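You operate a simulated robot arm through the tools that you are given. There is no shell and no other tool.

You run a simulated robot arm. Do the job below in one go: nothing can be reset, and whatever is moved stays where it is left.

## Task
Put things in order on the top of the wooden bench. At the end: the white square reflector from the top of the wooden bench stands where the blue block stood; the white reflector block stands where the white square reflector stood; the orange reflector block stands where the white reflector block stood; the blue block stands on top of the long yellow plate; the black edge guard from the top of the wooden bench is on the brown carton (marked "SENSORS"); whatever was shut is shut again. Leave all else as you found it, and nothing knocked over.

Only the result counts: the job must be done as asked and must still hold three seconds after the hand-in. Knocking over, shifting, dropping, spilling or breaking anything else fails it.

## Robot
A 6-joint arm with a two-finger parallel gripper, fixed in place. Base frame: the origin is on the floor under the middle of its stand, x ahead of it, y to its left, z up; the work surface is at about z = 800. Lengths are in mm, angles in rad, forces in N, time in s.
With the tool pointing down near the work surface it reaches from about 340 to 760 mm from the base axis. Its first joint turns from -1.152 to 1.152 rad. Payload 2.45 kg.
Tool frame: the origin (TCP) lies between the finger pads and is the grasp point; the fingertips stand 24 mm ahead of it; z points along the fingers, y is the line along which they close. The gripper opens to 68 mm. The fingers are 17 mm wide and 10 mm thick; the gripper's body (40 by 70 mm) begins 41 mm behind the TCP.
Orientation is that of the tool frame in the base frame, as a unit quaternion [x, y, z, w]. With the fingers straight down and closing along the base's y, the tool's x points along the base's -x, its y along +y and its z along -z.

## Interface
- The arm moves only by the tool arm_command. Its argument "plan" is a list of rows, each an object of numbers (a shift or turn left out is 0, a gripper value left out holds the last): "dx", "dy", "dz": the shift along the base's x, y, z in mm; "rx", "ry", "rz": the turn, a rotation vector about the base's x, y, z in rad; "gripper": the gripper command, from -1 (fully open) to 1 (shut), values between in proportion. In form: [{"dx": .., "dy": .., "dz": .., "rx": .., "ry": .., "rz": .., "gripper": ..}, ...]. A call has 1 to 20 rows; each row shifts and turns the commanded pose from where the row before left it. A row lasts 0.2 s, in which the tool goes at most 50 mm and 0.15 rad; a call with a longer step from one row to the next is refused whole, and so is a gripper value outside its range. Where a pose cannot be reached the arm comes as near as it can. A force on the tool above 40 N (or 10 N above the force at the start of the call, whichever is more), or a blocked arm, ends the call early, and 0.2 s more pass. Each finger travels about 108 mm/s and halts on what it meets, pressing with about 45 N; the grip force reading is that of the motor and also rises with nothing between the fingers. The clock runs only during rows and for 0.2 s after the last one: add rows that do not move to give the fingers time. The reply holds the time, the measured pose of the TCP, the force on the tool along the base axes, the opening and the grip force, in the units named above and with some noise, with the torque about the TCP (base axes, N m) and any sound that the robot's microphone picked up.
- Cameras (640 x 400 px; columns grow to the right, rows downward): "scene" is fixed at [153.9, 409.7, 1453.5]; the picture's right is [-0.84, -0.55, 0.00], its down [-0.37, 0.57, -0.74] and it looks along [0.40, -0.62, -0.68] (base axes); focal length 317 px, centre (320, 200). "wrist" rides on the gripper at [84, 11, -75] in the tool frame; the picture's right is [-0.13, 0.99, 0.00], its down [-0.60, -0.08, -0.79] and it looks along [-0.79, -0.10, 0.61] (tool axes); focal length 251 px, centre (320, 200). There is no depth. A picture from a camera that has moved, and an enlarged one, comes with that camera's place and axes in the base frame and with its lens.
- camera(camera): a new picture of that camera. The clock stands still meanwhile.
- zoom(camera, box): a new picture of the part [left, top, right, bottom] of that camera's present view, enlarged. The clock stands still meanwhile.
- job_done(): hands the job in; it is judged then, once.

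Nothing tells you positions but the pictures and the camera data. Unless the task says otherwise, let go and move clear before handing in.

The tools are called after "Request:" as name(argument=value, ...) on one line, values as JSON. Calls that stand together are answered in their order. arm_command: Moves the arm, as the interface text tells. Its arguments: {"type":"object","properties":{"plan":{"type":"array","items":{"type":"object","properties":{"dx":{"type":"number"},"dy":{"type":"number"},"dz":{"type":"number"},"rx":{"type":"number"},"ry":{"type":"number"},"rz":{"type":"number"},"gripper":{"type":"number"}}}}},"required":["plan"]} The other tools are called the same way: camera (camera) takes a picture; zoom (camera, box) takes an enlarged picture of a part of a camera's view; job_done () hands the job in.

At the start:

```text
t: 0.0
ee_pos: [389.5, -195.9, 1077.0]
orientation: [0.0, 1.0, 0.0, 0.0]
contact_force: [-0.5, -0.1, -0.6]
wrist_torque: [0.0, 0.02, -0.02]
finger_gap: 67.9
grip_force: 0.0
```

scene: 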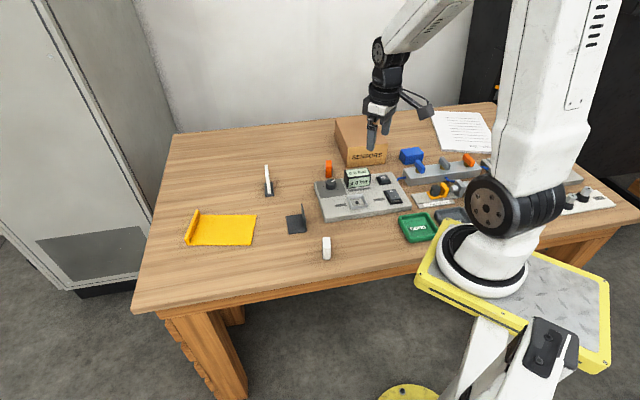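
wrist: 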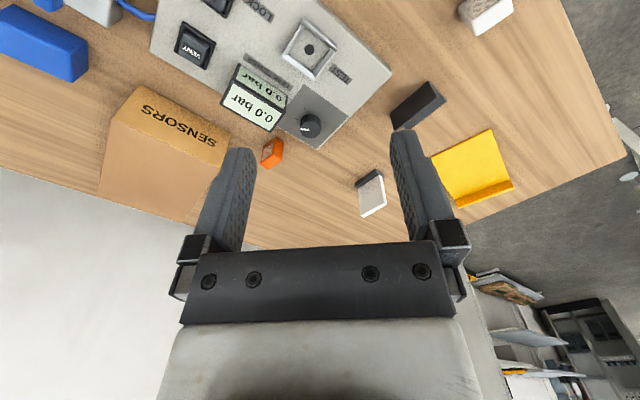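

I see a bench with a yellow plate at left, a white reflector with a dark base, a black angle (edge guard), an orange block, a white block, a carton, a panel with instruments and a blue object. I'll zoom in to identify things first.

Request:
zoom(camera="scene", box=[160, 140, 360, 280])

Request:
zoom(camera="scene", box=[300, 110, 460, 250])

Request:
zoom(camera="scene", box=[380, 120, 640, 250])

Request:
zoom(camera="wrist", box=[0, 0, 320, 200])

Request:
zoom(camera="wrist", box=[320, 0, 640, 230])

```text
2.86 times, centred on (260, 210) of scene
camera zoom: at [153.9, 409.7, 1453.5], right [-0.84, -0.55, 0.0], down [-0.37, 0.57, -0.74], along [0.4, -0.62, -0.68], focal length 905 px, centre (491, 171)
```

zoom: 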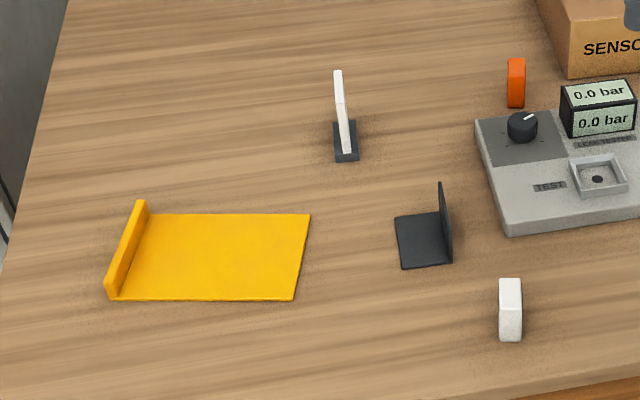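

```text
2.86 times, centred on (380, 180) of scene
camera zoom: at [153.9, 409.7, 1453.5], right [-0.84, -0.55, 0.0], down [-0.37, 0.57, -0.74], along [0.4, -0.62, -0.68], focal length 905 px, centre (149, 257)
```

zoom: 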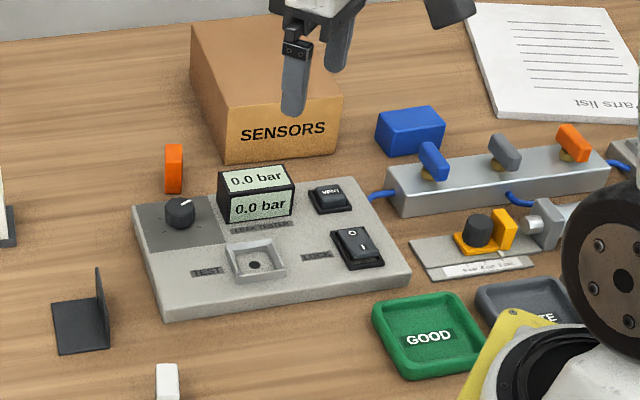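

```text
2.46 times, centred on (510, 185) of scene
camera zoom: at [153.9, 409.7, 1453.5], right [-0.84, -0.55, 0.0], down [-0.37, 0.57, -0.74], along [0.4, -0.62, -0.68], focal length 780 px, centre (-148, 237)
```

zoom: 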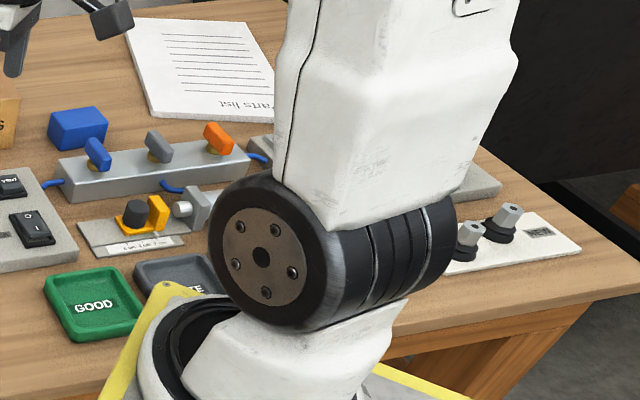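

```text
2.00 times, centred on (160, 100) of wrist
camera zoom: at [306.7, -185.5, 1150.6], right [0.13, 0.99, 0.0], down [0.6, -0.08, 0.79], along [0.79, -0.1, -0.61], focal length 503 px, centre (640, 400)
```

zoom: 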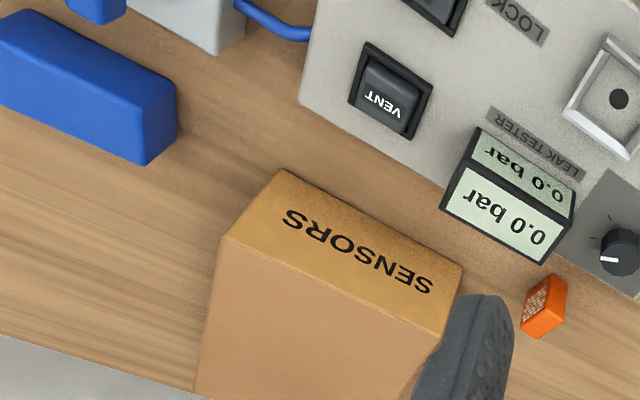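

```text
1.74 times, centred on (480, 115) of wrist
camera zoom: at [306.7, -185.5, 1150.6], right [0.13, 0.99, 0.0], down [0.6, -0.08, 0.79], along [0.79, -0.1, -0.61], focal length 437 px, centre (42, 348)
```

zoom: 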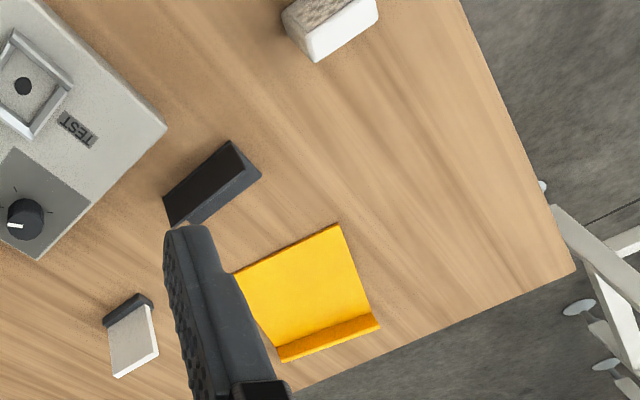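

The blue block sits near (390,-540), the reflector with dark foot near (700,-135), the black angle near (537,-60), the orange block near (586,-306), the white block near (418,-29), and the yellow plate near (700,65). Next I'll move the wrist camera over towards the blue block for a better look.

Request:
arm_command(plan=[{"dx": -13, "dy": -29, "dz": -11, "rz": -0.128, "gripper": -1}, {"dx": -13, "dy": -29, "dz": -11, "rz": -0.128}, {"dx": -13, "dy": -29, "dz": -11, "rz": -0.128}, {"dx": -13, "dy": -29, "dz": -11, "rz": -0.128}, {"dx": -13, "dy": -29, "dz": -11, "rz": -0.128}, {"dx": -13, "dy": -29, "dz": -11, "rz": -0.128}, {"dx": -13, "dy": -29, "dz": -11, "rz": -0.128}, {}])

Request:
camera(camera="wrist")

Request:
camera(camera="scene")

```text
t: 1.8
ee_pos: [305.4, -393.4, 999.5]
orientation: [0.433, 0.901, 0.0, -0.001]
contact_force: [-0.7, 0.6, 0.7]
wrist_torque: [-0.01, -0.01, 0.02]
finger_gap: 68.2
grip_force: 0.0
out of reach, approached as far as the arm can: row 7
```

```text
taken
camera wrist: at [262.7, -322.9, 1073.3], right [0.86, 0.52, 0.0], down [0.32, -0.52, 0.79], along [0.41, -0.68, -0.61], focal length 251 px, centre (320, 200)
```

wrist: 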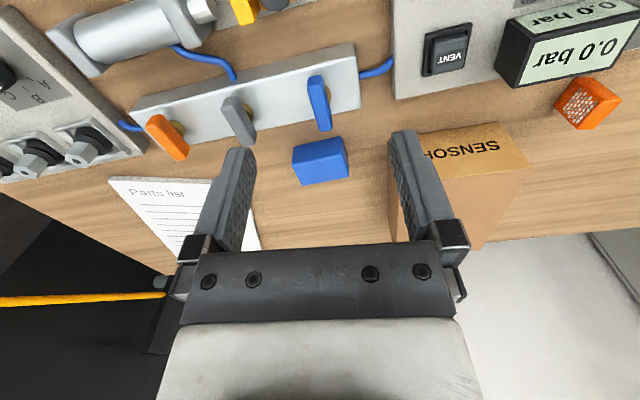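

```text
taken
```

scene: 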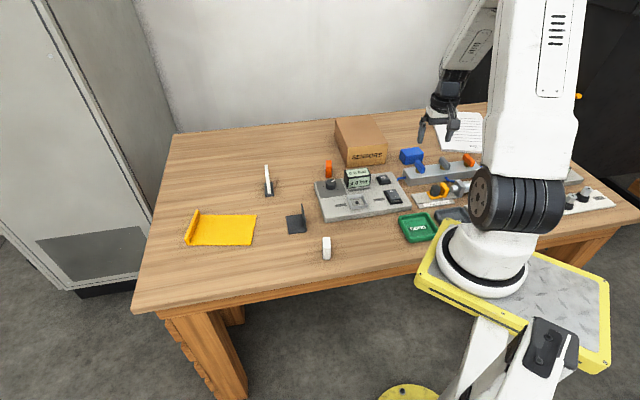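

The blue block is in view next to the carton and the manifold. I'll zoom in to measure it accurately.

Request:
zoom(camera="wrist", box=[240, 60, 400, 260])

Request:
zoom(camera="scene", box=[330, 110, 450, 185])

Request:
zoom(camera="wrist", box=[380, 60, 640, 260])

```text
2.00 times, centred on (320, 160) of wrist
camera zoom: at [262.7, -322.9, 1073.3], right [0.86, 0.52, 0.0], down [0.32, -0.52, 0.79], along [0.41, -0.68, -0.61], focal length 503 px, centre (320, 280)
```

zoom: 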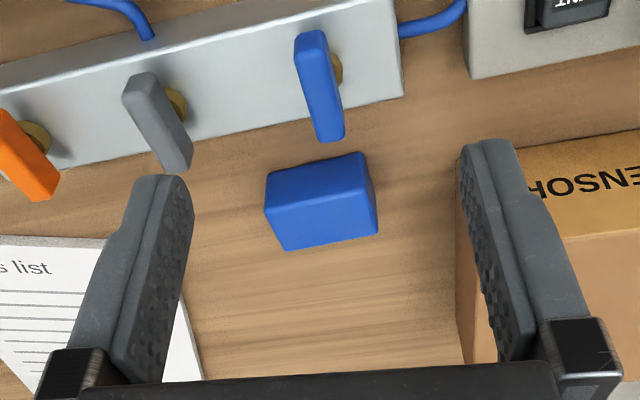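

```text
5.33 times, centred on (390, 148) of scene
camera zoom: at [153.9, 409.7, 1453.5], right [-0.84, -0.55, 0.0], down [-0.37, 0.57, -0.74], along [0.4, -0.62, -0.68], focal length 1690 px, centre (-53, 480)
```

zoom: 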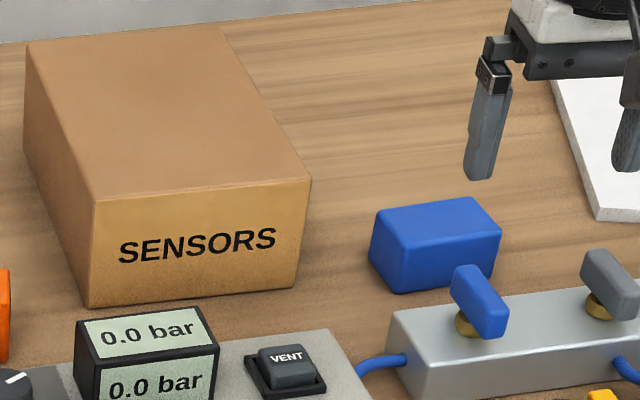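

```text
2.00 times, centred on (510, 160) of wrist
camera zoom: at [262.7, -322.9, 1073.3], right [0.86, 0.52, 0.0], down [0.32, -0.52, 0.79], along [0.41, -0.68, -0.61], focal length 503 px, centre (-60, 280)
```

zoom: 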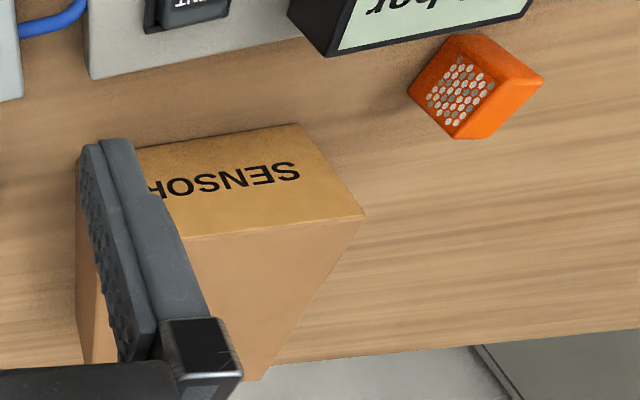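

The bench is turned about 43° relative to the base frame. I'll zoom tightly on the blue block to get its corners.

Request:
zoom(camera="wrist", box=[280, 125, 360, 195])

Request:
zoom(camera="scene", box=[392, 140, 432, 170])

```text
5.71 times, centred on (320, 160) of wrist
camera zoom: at [262.7, -322.9, 1073.3], right [0.86, 0.52, 0.0], down [0.32, -0.52, 0.79], along [0.41, -0.68, -0.61], focal length 1437 px, centre (320, 429)
```

zoom: 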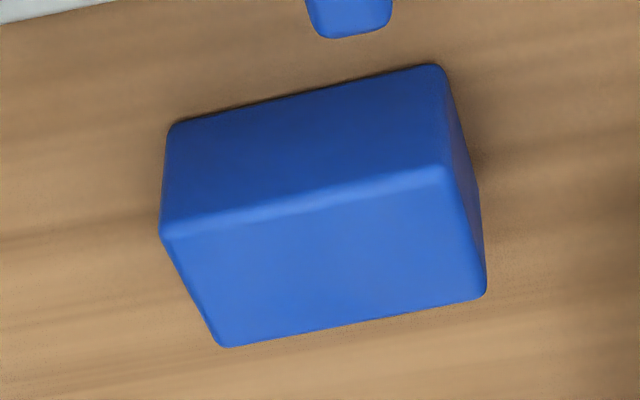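

```text
13.33 times, centred on (412, 155) of scene
camera zoom: at [153.9, 409.7, 1453.5], right [-0.84, -0.55, 0.0], down [-0.37, 0.57, -0.74], along [0.4, -0.62, -0.68], focal length 4225 px, centre (-907, 800)
```

zoom: 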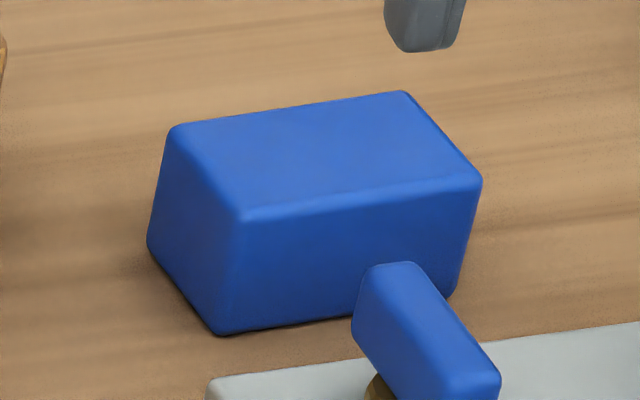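

The blue block is about 68×40×40 mm, centred near (390,-530), with its long axis at about 45°. I'll move above it, turn the gripper to close across the short side, and look again.

Request:
arm_command(plan=[{"dx": 7, "dy": -11.4, "dz": -3, "rz": 0.1416, "gripper": -1}, {"dx": 7, "dy": -11.4, "dz": -3, "rz": 0.1416}, {"dx": 7, "dy": -11.4, "dz": -3, "rz": 0.1416}, {"dx": 7, "dy": -11.4, "dz": -3, "rz": 0.1416}, {"dx": 7, "dy": -11.4, "dz": -3, "rz": 0.1416}, {"dx": 7, "dy": -11.4, "dz": -3, "rz": 0.1416}, {"dx": 7, "dy": -11.4, "dz": -3, "rz": 0.1416}, {"dx": 7, "dy": -11.4, "dz": -3, "rz": 0.1416}, {"dx": 7, "dy": -11.4, "dz": -3, "rz": 0.1416}, {"dx": 7, "dy": -11.4, "dz": -3, "rz": 0.1416}, {"dx": 7, "dy": -11.4, "dz": -3, "rz": 0.1416}, {"dx": 7, "dy": -11.4, "dz": -3, "rz": 0.1416}, {}])

Request:
camera(camera="wrist")

Request:
camera(camera="scene")

```text
t: 4.6
ee_pos: [390.3, -531.7, 963.8]
orientation: [-0.392, 0.92, 0.0, 0.0]
contact_force: [0.0, 0.8, -0.2]
wrist_torque: [0.0, 0.01, -0.02]
finger_gap: 67.9
grip_force: 0.1
```

```text
taken
camera wrist: at [325.8, -585.5, 1037.0], right [-0.63, 0.78, 0.0], down [0.48, 0.38, 0.79], along [0.62, 0.5, -0.61], focal length 251 px, centre (320, 200)
```

wrist: 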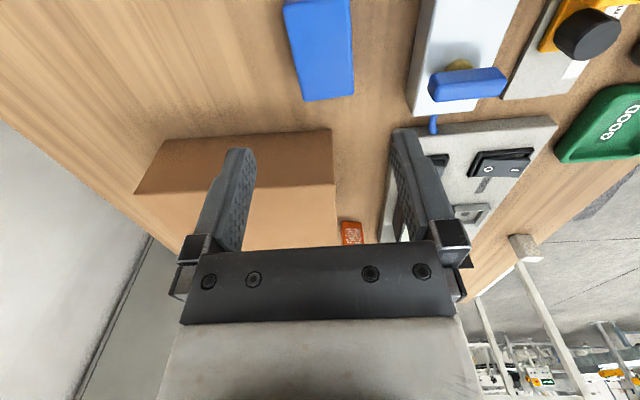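

```text
taken
```

scene: 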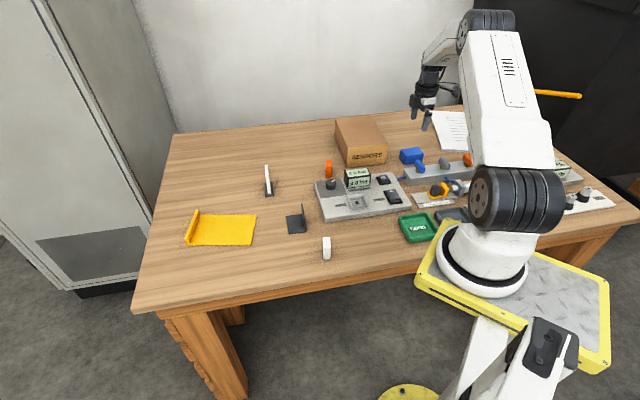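

The gripper is above the block with the blue block in view at the top of the wrist image. I'll zoom to refine the alignment.

Request:
zoom(camera="wrist", box=[260, 0, 380, 110])

```text
3.64 times, centred on (320, 55) of wrist
camera zoom: at [325.8, -585.5, 1037.0], right [-0.63, 0.78, 0.0], down [0.48, 0.38, 0.79], along [0.62, 0.5, -0.61], focal length 914 px, centre (320, 727)
```

zoom: 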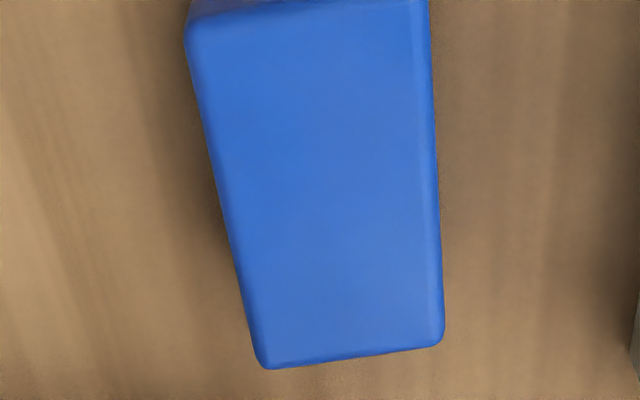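

The block centre is confirmed at about (389.5,-530.5), and the fingers are aligned with it. I'll go down around it.

Request:
arm_command(plan=[{"dx": -0.5, "dy": 1, "dz": -35, "rz": 0.012, "gripper": -1}, {"dz": -35}, {"dz": -30}, {"dz": -20}, {"dz": -12}, {}])

Request:
camera(camera="wrist")

Request:
zoom(camera="scene", box=[340, 90, 500, 200])

```text
t: 6.0
ee_pos: [389.5, -530.3, 831.4]
orientation: [-0.396, 0.918, 0.0, 0.0]
contact_force: [0.3, 1.0, -0.1]
wrist_torque: [-0.01, 0.03, 0.0]
finger_gap: 68.1
grip_force: 0.1
```

```text
taken
camera wrist: at [325.7, -585.1, 905.3], right [-0.63, 0.77, 0.0], down [0.47, 0.39, 0.79], along [0.61, 0.5, -0.61], focal length 251 px, centre (320, 200)
```

wrist: 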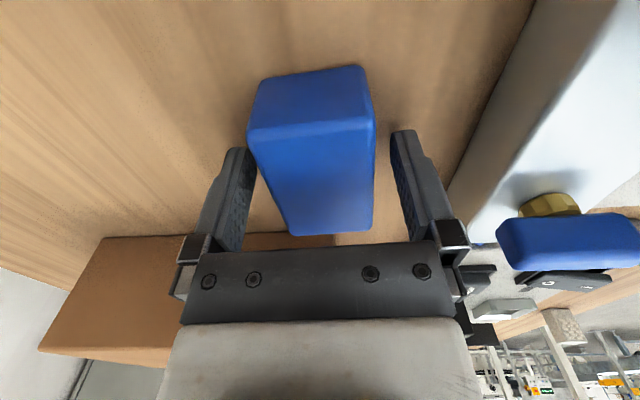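

```text
3.64 times, centred on (420, 145) of scene
camera zoom: at [153.9, 409.7, 1453.5], right [-0.84, -0.55, 0.0], down [-0.37, 0.57, -0.74], along [0.4, -0.62, -0.68], focal length 1152 px, centre (-44, 400)
```

zoom: 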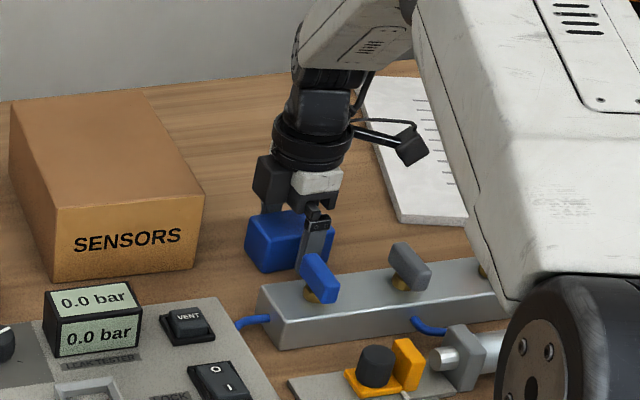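

The block sits between the fingers. Now I'll close and lift.

Request:
arm_command(plan=[{"gripper": 0}, {"gripper": 0.5}, {"gripper": 1}, {}, {}])

Request:
camera(camera="wrist")

```text
t: 7.2
ee_pos: [390.1, -529.1, 831.7]
orientation: [-0.397, 0.918, 0.0, 0.0]
contact_force: [0.6, -0.2, 0.3]
wrist_torque: [-0.01, 0.01, 0.01]
finger_gap: 44.6
grip_force: 44.6
```

```text
taken
camera wrist: at [325.8, -585.1, 905.5], right [-0.63, 0.77, 0.0], down [0.47, 0.39, 0.79], along [0.61, 0.5, -0.61], focal length 251 px, centre (320, 200)
```

wrist: 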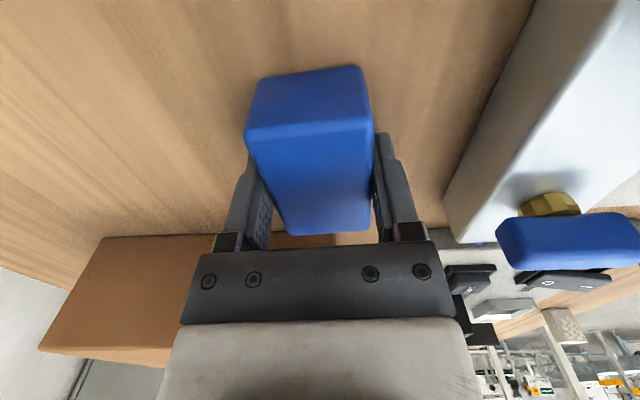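

Gripped with a gap of 44.6 mm. I'll lift straight up and carry the block high over towards the yellow plate.

Request:
arm_command(plan=[{"dz": 10, "gripper": 1}, {"dz": 25}, {"dz": 40}, {"dz": 45}, {"dz": 45}, {}])

Request:
arm_command(plan=[{"dx": 15, "dy": 29, "rz": -0.018, "gripper": 1}, {"dx": 20, "dy": 39, "rz": -0.018}, {"dx": 22, "dy": 43, "rz": -0.018}, {"dx": 22, "dy": 43, "rz": -0.018}, {"dx": 22, "dy": 43, "rz": -0.018}, {"dx": 22, "dy": 43, "rz": -0.018}, {"dx": 22, "dy": 43, "rz": -0.018}, {"dx": 22, "dy": 43, "rz": -0.018}, {"dx": 22, "dy": 43, "rz": -0.018}, {"dx": 22, "dy": 43, "rz": -0.018}, {"dx": 22, "dy": 43, "rz": -0.018}, {"dx": 22, "dy": 43, "rz": -0.018}, {"dx": 22, "dy": 43, "rz": -0.018}, {"dx": 15, "dy": 29, "rz": -0.018}, {"dx": 5, "dy": 9}, {}])

Request:
camera(camera="scene")

Request:
camera(camera="wrist")

```text
t: 8.6
ee_pos: [389.1, -531.2, 998.9]
orientation: [-0.397, 0.918, 0.0, 0.0]
contact_force: [-0.3, -0.2, 0.1]
wrist_torque: [-0.01, 0.01, 0.0]
finger_gap: 0.1
grip_force: 23.4
```

```text
t: 12.0
ee_pos: [685.7, 48.1, 997.1]
orientation: [-0.278, 0.961, 0.0, 0.0]
contact_force: [0.8, 0.1, -0.8]
wrist_torque: [-0.02, 0.01, 0.03]
finger_gap: 0.0
grip_force: 23.5
```

```text
taken
```

scene: 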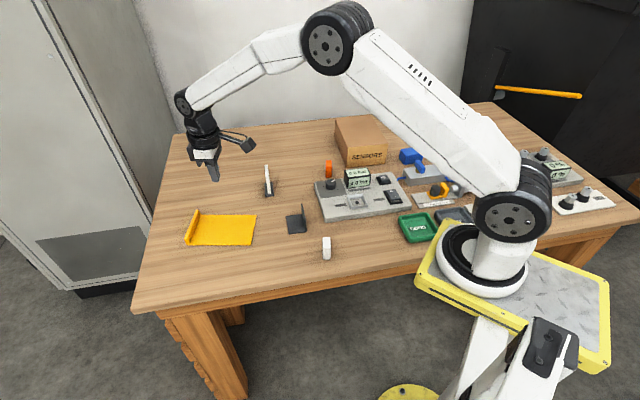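

```text
taken
camera wrist: at [610.5, 12.9, 1071.4], right [-0.42, 0.91, 0.0], down [0.55, 0.26, 0.79], along [0.72, 0.33, -0.61], focal length 251 px, centre (320, 200)
```

wrist: 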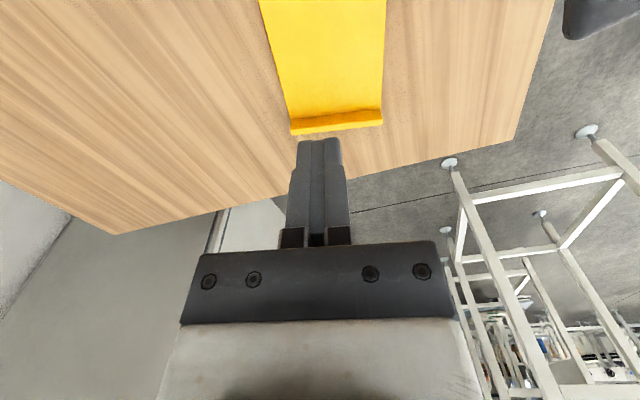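

The fingers closed empty: the block slipped out of the grip during the lift. I'll check how the blue block stands now.

Request:
zoom(camera="scene", box=[392, 140, 432, 170])

Request:
zoom(camera="scene", box=[330, 110, 450, 185])

Request:
zoom(camera="scene", box=[170, 150, 350, 270])

```text
13.33 times, centred on (412, 155) of scene
camera zoom: at [153.9, 409.7, 1453.5], right [-0.84, -0.55, 0.0], down [-0.37, 0.57, -0.74], along [0.4, -0.62, -0.68], focal length 4225 px, centre (-907, 800)
```

zoom: 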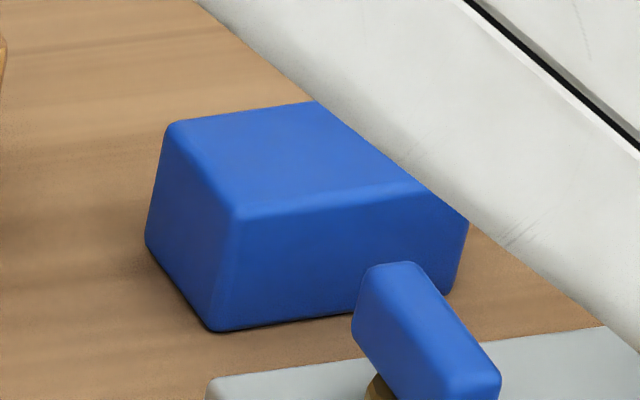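

```text
5.33 times, centred on (390, 148) of scene
camera zoom: at [153.9, 409.7, 1453.5], right [-0.84, -0.55, 0.0], down [-0.37, 0.57, -0.74], along [0.4, -0.62, -0.68], focal length 1690 px, centre (-53, 480)
```

zoom: 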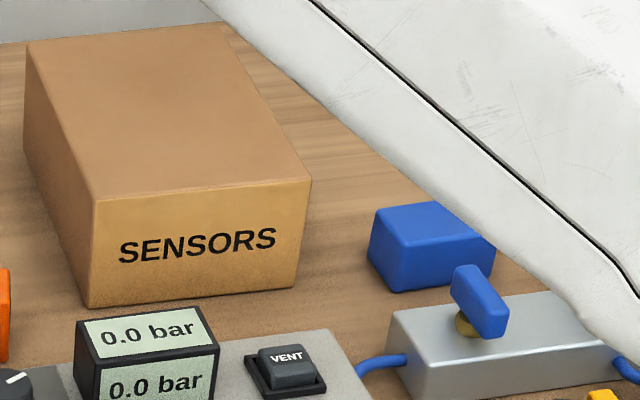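

```text
3.33 times, centred on (260, 210) of scene
camera zoom: at [153.9, 409.7, 1453.5], right [-0.84, -0.55, 0.0], down [-0.37, 0.57, -0.74], along [0.4, -0.62, -0.68], focal length 1056 px, centre (520, 167)
```

zoom: 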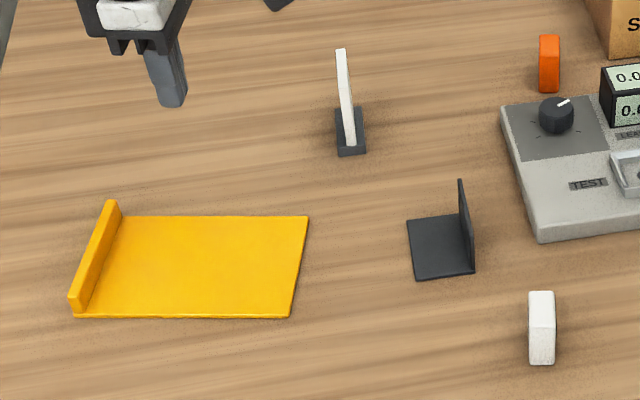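

The block barely shifted (under 1 mm), so it simply slipped. Before going back I'll use this position to view the plate and reflector properly from further back.

Request:
arm_command(plan=[{"dx": -45, "dy": -20, "gripper": -1}, {"dx": -45, "dy": -20}, {"dx": -40, "dy": -15}, {}])

Request:
camera(camera="wrist")

```text
t: 13.0
ee_pos: [556.4, -5.5, 995.6]
orientation: [-0.277, 0.961, 0.001, -0.001]
contact_force: [-1.0, 0.4, 0.1]
wrist_torque: [0.02, 0.0, 0.0]
finger_gap: 68.2
grip_force: 0.0
```

```text
taken
camera wrist: at [480.4, -43.0, 1070.5], right [-0.42, 0.91, 0.0], down [0.55, 0.26, 0.79], along [0.72, 0.33, -0.61], focal length 251 px, centre (320, 200)
```

wrist: 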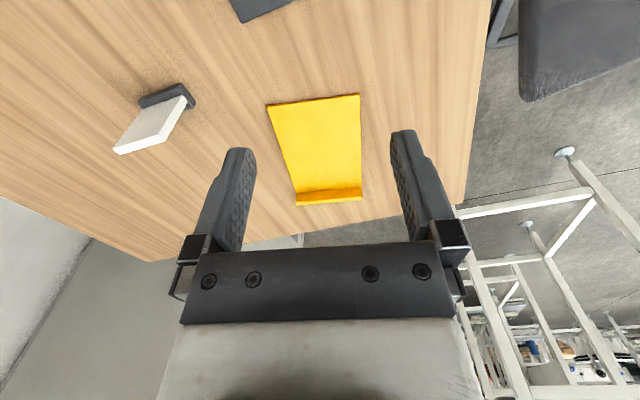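

The plate and reflector are both visible. Zooming in for measurements.

Request:
zoom(camera="wrist", box=[250, 80, 380, 220])

Request:
zoom(camera="wrist", box=[90, 60, 220, 170])

```text
2.86 times, centred on (315, 150) of wrist
camera zoom: at [480.4, -43.0, 1070.5], right [-0.42, 0.91, 0.0], down [0.55, 0.26, 0.79], along [0.72, 0.33, -0.61], focal length 718 px, centre (334, 343)
```

zoom: 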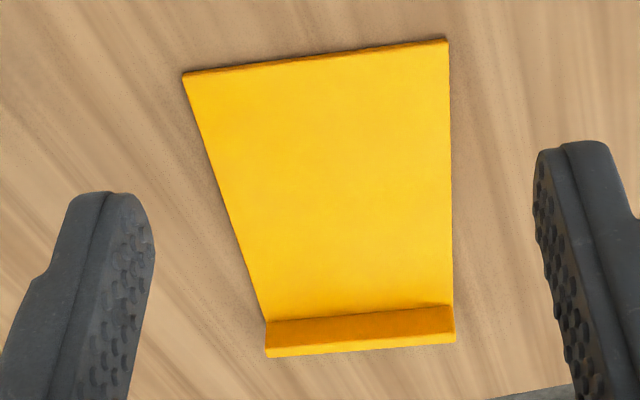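

```text
3.64 times, centred on (155, 115) of wrist
camera zoom: at [480.4, -43.0, 1070.5], right [-0.42, 0.91, 0.0], down [0.55, 0.26, 0.79], along [0.72, 0.33, -0.61], focal length 914 px, centre (920, 509)
```

zoom: 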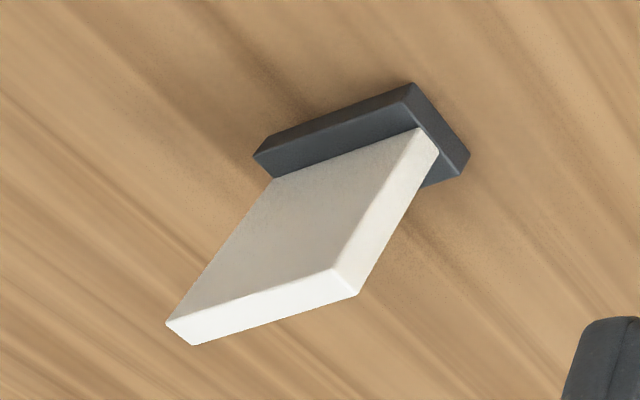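

I'll zoom even tighter on the reflector's foot.

Request:
zoom(camera="wrist", box=[130, 70, 210, 120])

Request:
zoom(camera="scene", box=[245, 155, 295, 205])

```text
8.00 times, centred on (170, 95) of wrist
camera zoom: at [480.4, -43.0, 1070.5], right [-0.42, 0.91, 0.0], down [0.55, 0.26, 0.79], along [0.72, 0.33, -0.61], focal length 2012 px, centre (1520, 1040)
```

zoom: 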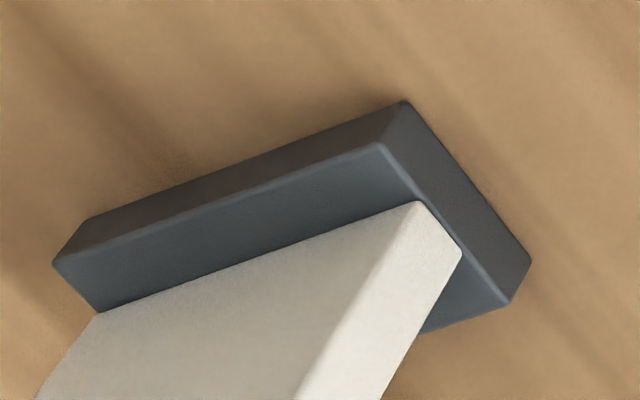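

```text
8.00 times, centred on (270, 180) of scene
camera zoom: at [153.9, 409.7, 1453.5], right [-0.84, -0.55, 0.0], down [-0.37, 0.57, -0.74], along [0.4, -0.62, -0.68], focal length 2535 px, centre (720, 360)
```

zoom: 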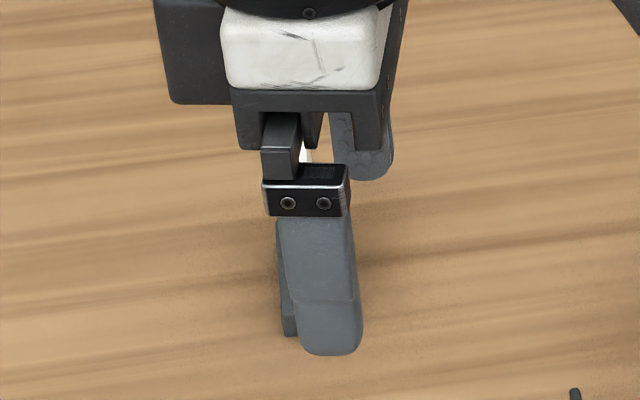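

The plate's flat area is centred near (697,60) and the reflector's foot near (700.5,-135). Now I'll go back over the blue block with the gripper open.

Request:
arm_command(plan=[{"dx": -7, "dy": -22, "rz": 0.02, "gripper": -1}, {"dx": -14, "dy": -44, "rz": 0.02}, {"dx": -14, "dy": -44, "rz": 0.02}, {"dx": -14, "dy": -44, "rz": 0.02}, {"dx": -14, "dy": -44, "rz": 0.02}, {"dx": -14, "dy": -44, "rz": 0.02}, {"dx": -14, "dy": -44, "rz": 0.02}, {"dx": -14, "dy": -44, "rz": 0.02}, {"dx": -14, "dy": -44, "rz": 0.02}, {"dx": -14, "dy": -44, "rz": 0.02}, {"dx": -14, "dy": -44, "rz": 0.02}, {"dx": -14, "dy": -44, "rz": 0.02}, {"dx": -6, "dy": -19, "rz": 0.02}, {}])

Request:
camera(camera="wrist")

```text
t: 16.0
ee_pos: [388.6, -530.7, 995.2]
orientation: [-0.401, 0.916, 0.0, 0.001]
contact_force: [0.6, 0.2, 1.3]
wrist_torque: [0.01, 0.02, 0.02]
finger_gap: 68.0
grip_force: 0.1
```

```text
taken
camera wrist: at [325.3, -586.2, 1070.7], right [-0.64, 0.77, 0.0], down [0.47, 0.39, 0.79], along [0.61, 0.51, -0.61], focal length 251 px, centre (320, 200)
```

wrist: 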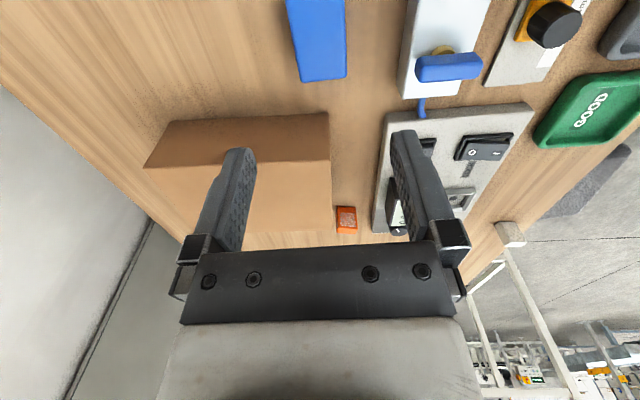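

I'll go down to just above the block to look at its end face closely (checking for tapered sides).

Request:
arm_command(plan=[{"dx": 0.8, "dz": -40, "gripper": -1}, {"dz": -40}, {"dz": -25}, {}])

Request:
zoom(camera="wrist", box=[220, 0, 420, 130])

```text
t: 17.0
ee_pos: [390.1, -530.9, 891.8]
orientation: [-0.4, 0.916, 0.0, -0.001]
contact_force: [0.1, -0.5, 0.0]
wrist_torque: [-0.01, -0.01, 0.01]
finger_gap: 67.8
grip_force: 0.0
```

```text
3.08 times, centred on (320, 65) of wrist
camera zoom: at [326.6, -586.1, 965.2], right [-0.64, 0.77, 0.0], down [0.47, 0.39, 0.79], along [0.61, 0.51, -0.61], focal length 774 px, centre (320, 615)
```

zoom: 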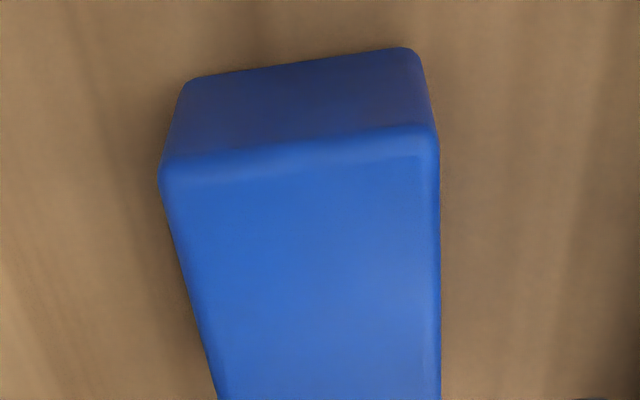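

The sides look straight, no taper. I'll go down a bit lower this time, grip, wait, and lift slowly while watching the force.

Request:
arm_command(plan=[{"dx": -0.4, "dy": 0.4, "dz": -25, "gripper": -1}, {"dz": -25}, {"dz": -12}, {}, {"gripper": 0}, {"gripper": 0.5}, {"gripper": 1}, {}, {}, {}, {}])

Request:
arm_command(plan=[{"dz": 2}, {"dz": 2}, {"dz": 2}, {}])

Request:
camera(camera="wrist")

```text
t: 19.4
ee_pos: [390.0, -530.8, 830.3]
orientation: [-0.4, 0.916, -0.001, -0.001]
contact_force: [0.1, 0.4, -0.1]
wrist_torque: [0.0, -0.01, 0.0]
finger_gap: 44.5
grip_force: 44.9
```

```text
t: 20.4
ee_pos: [389.8, -531.6, 835.4]
orientation: [-0.401, 0.916, 0.0, 0.0]
contact_force: [-0.5, -0.1, -0.5]
wrist_torque: [0.03, 0.02, -0.06]
finger_gap: 44.5
grip_force: 45.1
```

```text
taken
camera wrist: at [326.7, -586.3, 909.7], right [-0.64, 0.77, 0.0], down [0.47, 0.39, 0.79], along [0.61, 0.51, -0.61], focal length 251 px, centre (320, 200)
```

wrist: 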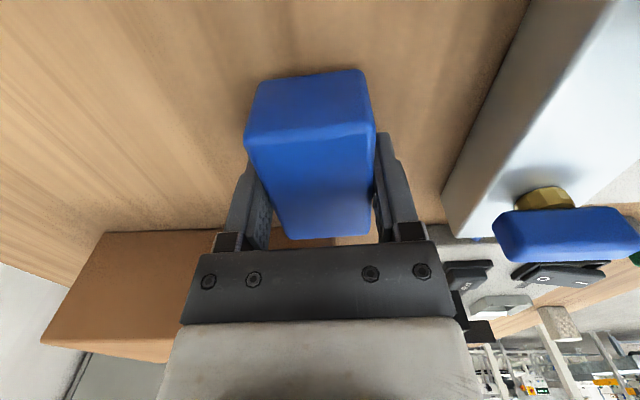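

The block seems to have risen with the fingers. I'll check from the scene camera.

Request:
zoom(camera="scene", box=[385, 120, 445, 170])

```text
8.00 times, centred on (415, 145) of scene
camera zoom: at [153.9, 409.7, 1453.5], right [-0.84, -0.55, 0.0], down [-0.37, 0.57, -0.74], along [0.4, -0.62, -0.68], focal length 2535 px, centre (-440, 640)
```

zoom: 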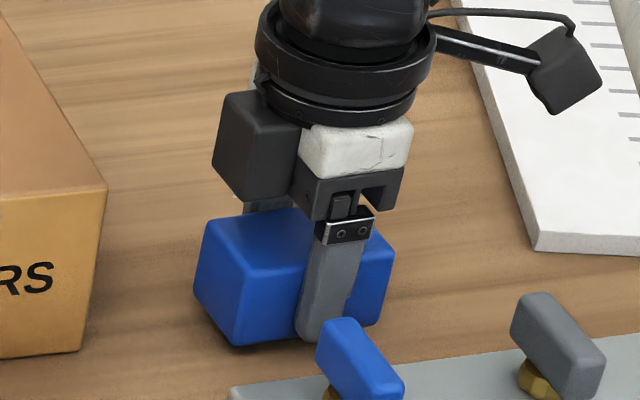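

The block is lifted by a few mm. I'll continue gently and check the grip.

Request:
arm_command(plan=[{"dz": 3}, {"dz": 4}, {"dz": 5}, {"dz": 5}, {"dz": 5}, {"dz": 3}, {}])

Request:
zoom(camera="scene", box=[385, 120, 445, 170])

Request:
camera(camera="wrist")

```text
t: 22.0
ee_pos: [388.9, -530.9, 861.0]
orientation: [-0.401, 0.916, 0.001, 0.0]
contact_force: [0.0, 0.1, -1.2]
wrist_torque: [-0.01, 0.02, -0.01]
finger_gap: 44.4
grip_force: 45.1
```

```text
8.00 times, centred on (415, 145) of scene
camera zoom: at [153.9, 409.7, 1453.5], right [-0.84, -0.55, 0.0], down [-0.37, 0.57, -0.74], along [0.4, -0.62, -0.68], focal length 2535 px, centre (-440, 640)
```

zoom: 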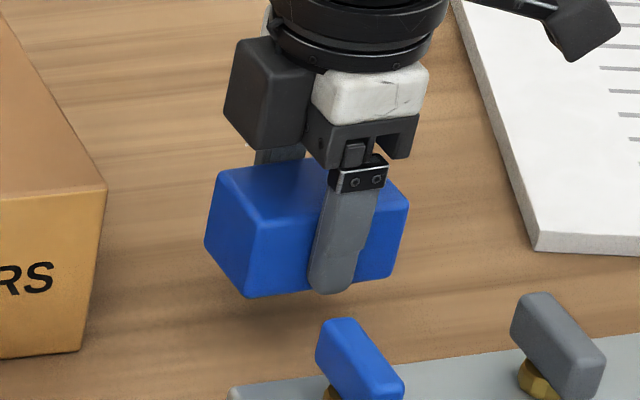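

```text
taken
camera wrist: at [326.2, -586.4, 934.5], right [-0.64, 0.77, 0.0], down [0.47, 0.39, 0.79], along [0.61, 0.51, -0.61], focal length 251 px, centre (320, 200)
```

wrist: 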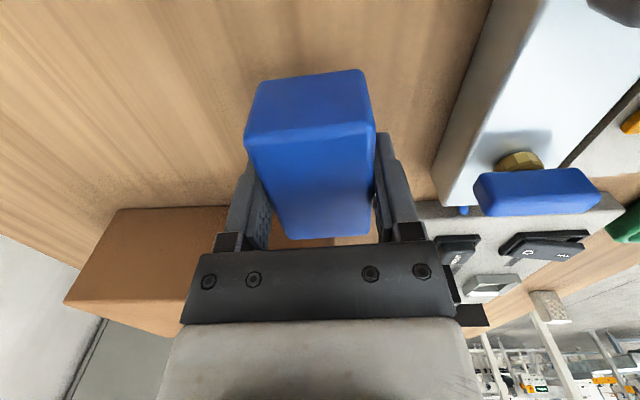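

The block is firmly held at gentle speed. I'll continue lifting gently to about z=960.

Request:
arm_command(plan=[{"dz": 4}, {"dz": 7}, {"dz": 10}, {"dz": 12}, {"dz": 14}, {"dz": 14}, {"dz": 14}, {"dz": 12}, {"dz": 8}, {"dz": 5}, {}])

```text
t: 24.4
ee_pos: [391.2, -529.1, 961.3]
orientation: [-0.4, 0.916, -0.001, 0.0]
contact_force: [0.2, -0.4, -1.1]
wrist_torque: [-0.01, -0.03, -0.01]
finger_gap: 44.5
grip_force: 44.5
```

Still held. Now a gentle traverse towards the plate, first half.

Request:
arm_command(plan=[{"dx": 2.3, "dy": 4.4, "rz": -0.007}, {"dx": 4.6, "dy": 8.9, "rz": -0.007}, {"dx": 6.9, "dy": 13.3, "rz": -0.007}, {"dx": 9.2, "dy": 17.8, "rz": -0.007}, {"dx": 10.1, "dy": 19.6, "rz": -0.007}, {"dx": 11, "dy": 21.3, "rz": -0.007}, {"dx": 11, "dy": 21.3, "rz": -0.007}, {"dx": 11, "dy": 21.3, "rz": -0.007}, {"dx": 11, "dy": 21.3, "rz": -0.007}, {"dx": 11, "dy": 21.3, "rz": -0.007}, {"dx": 11, "dy": 21.3, "rz": -0.007}, {"dx": 11, "dy": 21.3, "rz": -0.007}, {"dx": 11, "dy": 21.3, "rz": -0.007}, {"dx": 11, "dy": 21.3, "rz": -0.007}, {"dx": 9.2, "dy": 17.8, "rz": -0.007}, {"dx": 6.9, "dy": 13.3, "rz": -0.007}, {"dx": 4.6, "dy": 8.9, "rz": -0.007}, {"dx": 2.3, "dy": 4.4, "rz": -0.007}, {}])

```text
t: 28.4
ee_pos: [546.1, -229.7, 960.2]
orientation: [-0.342, 0.94, 0.0, 0.0]
contact_force: [-0.9, 0.6, 0.3]
wrist_torque: [-0.02, 0.0, -0.01]
finger_gap: 44.6
grip_force: 44.8
```

Halfway, still gripping. Second half to above the plate.

Request:
arm_command(plan=[{"dx": 2.3, "dy": 4.6, "rz": -0.0074}, {"dx": 4.6, "dy": 9.1, "rz": -0.0074}, {"dx": 7, "dy": 13.7, "rz": -0.0074}, {"dx": 9.3, "dy": 18.3, "rz": -0.0074}, {"dx": 10.2, "dy": 20.1, "rz": -0.0074}, {"dx": 11.2, "dy": 21.9, "rz": -0.0074}, {"dx": 11.2, "dy": 21.9, "rz": -0.0074}, {"dx": 11.2, "dy": 21.9, "rz": -0.0074}, {"dx": 11.2, "dy": 21.9, "rz": -0.0074}, {"dx": 11.2, "dy": 21.9, "rz": -0.0074}, {"dx": 11.2, "dy": 21.9, "rz": -0.0074}, {"dx": 11.2, "dy": 21.9, "rz": -0.0074}, {"dx": 11.2, "dy": 21.9, "rz": -0.0074}, {"dx": 9.3, "dy": 18.3, "rz": -0.0074}, {"dx": 7, "dy": 13.7, "rz": -0.0074}, {"dx": 4.6, "dy": 9.1, "rz": -0.0074}, {"dx": 2.3, "dy": 4.6, "rz": -0.0074}, {}])

Request:
camera(camera="scene")

Request:
camera(camera="wrist")

```text
t: 32.2
ee_pos: [691.6, 56.5, 960.2]
orientation: [-0.283, 0.959, 0.0, 0.0]
contact_force: [-0.1, 0.1, -0.6]
wrist_torque: [-0.02, 0.02, 0.01]
finger_gap: 44.4
grip_force: 44.8
```

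```text
taken
```

scene: 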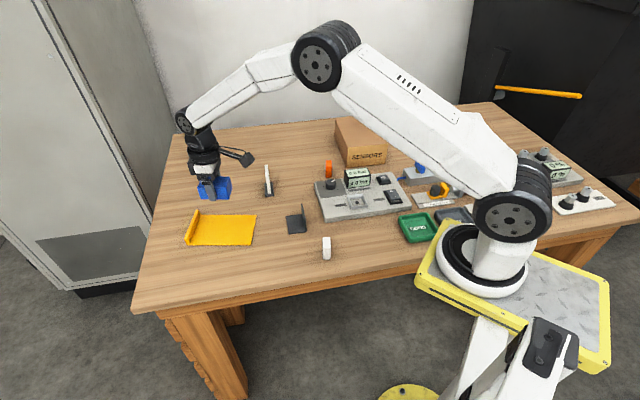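

```text
taken
camera wrist: at [616.6, 18.7, 1034.3], right [-0.43, 0.9, 0.0], down [0.55, 0.26, 0.79], along [0.72, 0.34, -0.61], focal length 251 px, centre (320, 200)
```

wrist: 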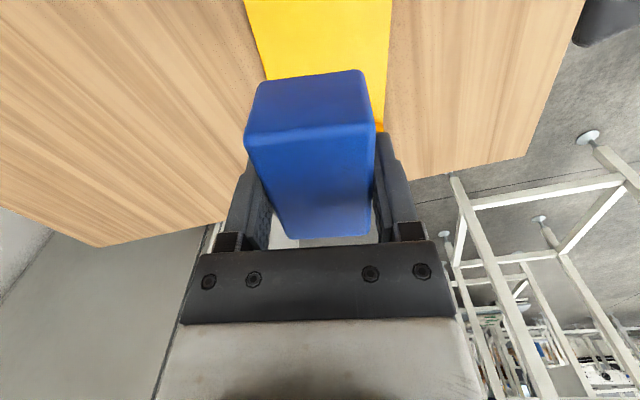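

Over the plate, aligned. Descending gently to about 6 mm above the plate.

Request:
arm_command(plan=[{"dz": -4}, {"dz": -8}, {"dz": -12}, {"dz": -14}, {"dz": -14}, {"dz": -14}, {"dz": -14}, {"dz": -14}, {"dz": -12}, {"dz": -8}, {"dz": -4}, {"dz": -2}, {}])

Request:
zoom(camera="scene", box=[170, 170, 290, 260])

Request:
camera(camera="wrist")

```text
t: 35.0
ee_pos: [691.0, 55.5, 841.1]
orientation: [-0.283, 0.959, 0.0, 0.0]
contact_force: [0.1, 0.2, -1.3]
wrist_torque: [0.0, 0.0, 0.01]
finger_gap: 44.5
grip_force: 45.3
```

```text
4.44 times, centred on (230, 215) of scene
camera zoom: at [153.9, 409.7, 1453.5], right [-0.84, -0.55, 0.0], down [-0.37, 0.57, -0.74], along [0.4, -0.62, -0.68], focal length 1408 px, centre (720, 133)
```

zoom: 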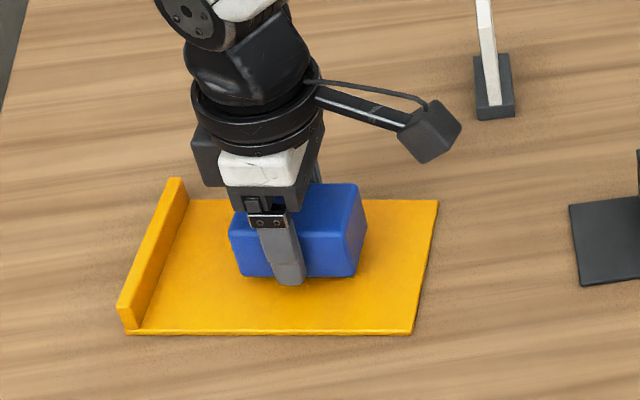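

```text
taken
camera wrist: at [616.5, 18.1, 914.5], right [-0.43, 0.9, 0.0], down [0.55, 0.26, 0.79], along [0.72, 0.34, -0.61], focal length 251 px, centre (320, 200)
```

wrist: 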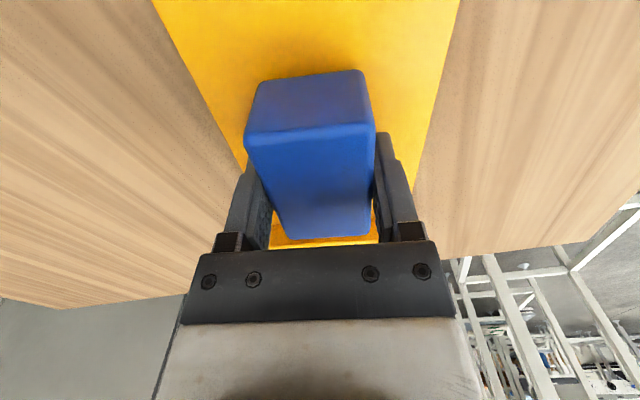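

The block hovers just above the plate, centred. Lowering in small steps until contact.

Request:
arm_command(plan=[{"dz": -1}, {"dz": -1}, {"dz": -1}, {"dz": -1}, {"dz": -1}, {}])

Request:
zoom(camera="scene", box=[200, 195, 270, 245])

```text
t: 36.4
ee_pos: [690.8, 56.5, 836.0]
orientation: [-0.283, 0.959, 0.0, 0.0]
contact_force: [0.1, -0.1, -1.9]
wrist_torque: [-0.01, 0.0, 0.01]
finger_gap: 44.4
grip_force: 45.3
```

```text
8.00 times, centred on (235, 220) of scene
camera zoom: at [153.9, 409.7, 1453.5], right [-0.84, -0.55, 0.0], down [-0.37, 0.57, -0.74], along [0.4, -0.62, -0.68], focal length 2535 px, centre (1000, 40)
```

zoom: 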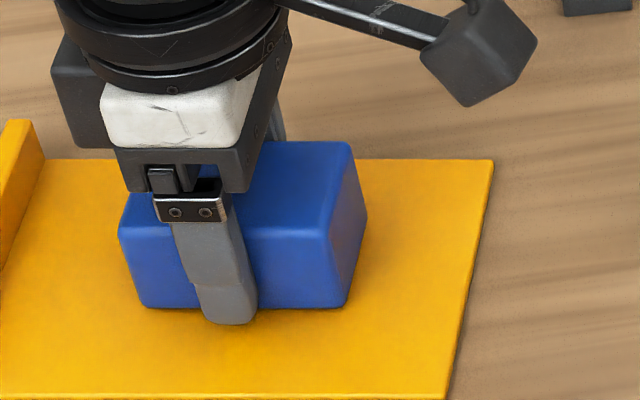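

Request:
arm_command(plan=[{"dz": -1}, {}])

Request:
arm_command(plan=[{"dz": -1}, {}])

Request:
arm_command(plan=[{"dz": -1}, {}])

```text
t: 37.0
ee_pos: [690.8, 56.1, 834.1]
orientation: [-0.283, 0.959, 0.0, 0.0]
contact_force: [-1.0, -0.7, -1.8]
wrist_torque: [-0.01, 0.0, 0.03]
finger_gap: 44.3
grip_force: 45.1
```

```text
t: 37.6
ee_pos: [693.5, 56.3, 834.9]
orientation: [-0.283, 0.959, 0.0, 0.0]
contact_force: [-2.1, 0.3, 3.5]
wrist_torque: [-0.02, 0.1, 0.01]
finger_gap: 44.4
grip_force: 45.0
```

```text
t: 38.2
ee_pos: [691.8, 56.0, 834.6]
orientation: [-0.284, 0.959, -0.001, 0.001]
contact_force: [-5.4, -1.5, 15.3]
wrist_torque: [-0.16, 0.49, -0.02]
finger_gap: 44.6
grip_force: 45.2
```

The block is in contact with the plate (15 N). I'll ease off slightly, open, and check.

Request:
arm_command(plan=[{"dz": 1}, {}, {"gripper": 0.4}, {"gripper": 0.1}, {"gripper": -0.4}, {"gripper": -1}, {}, {}])

Request:
camera(camera="wrist")

```text
t: 40.0
ee_pos: [691.1, 56.8, 834.4]
orientation: [-0.283, 0.959, 0.0, 0.0]
contact_force: [0.1, 0.4, -0.3]
wrist_torque: [0.0, -0.03, 0.01]
finger_gap: 67.8
grip_force: 0.0
```

```text
taken
camera wrist: at [616.2, 18.5, 907.6], right [-0.43, 0.9, 0.0], down [0.55, 0.26, 0.79], along [0.72, 0.34, -0.61], focal length 251 px, centre (320, 200)
```

wrist: 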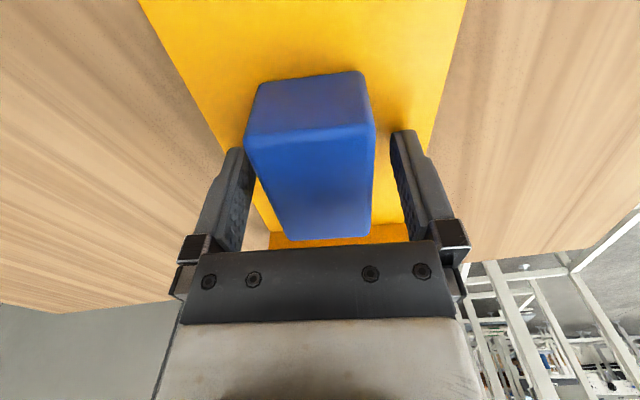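

Released. I'll rise straight up and view.

Request:
arm_command(plan=[{"dz": 5}, {"dz": 15}, {"dz": 30}, {"dz": 45}, {"dz": 45}, {}])

Request:
camera(camera="scene")

Request:
zoom(camera="scene", box=[170, 150, 350, 270])

```text
t: 41.4
ee_pos: [691.6, 56.2, 973.6]
orientation: [-0.283, 0.959, 0.0, 0.0]
contact_force: [-0.2, 0.2, 0.1]
wrist_torque: [-0.02, 0.03, 0.0]
finger_gap: 68.0
grip_force: 0.1
```

```text
taken
```

scene: 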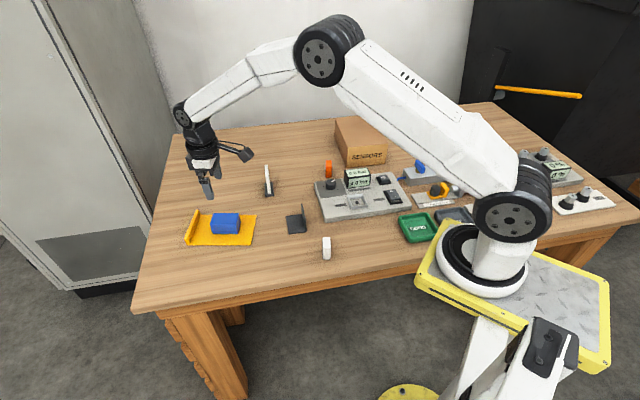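

```text
3.33 times, centred on (260, 210) of scene
camera zoom: at [153.9, 409.7, 1453.5], right [-0.84, -0.55, 0.0], down [-0.37, 0.57, -0.74], along [0.4, -0.62, -0.68], focal length 1056 px, centre (520, 167)
```

zoom: 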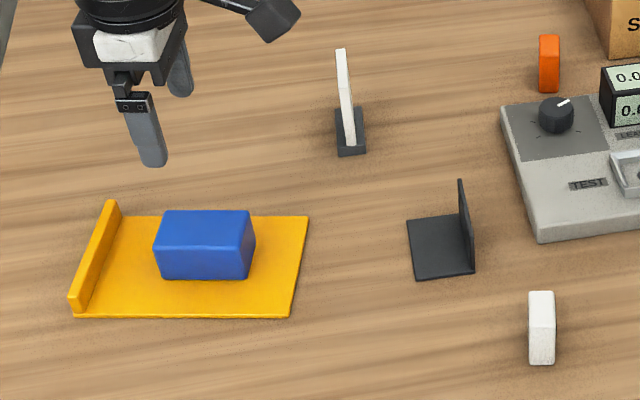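

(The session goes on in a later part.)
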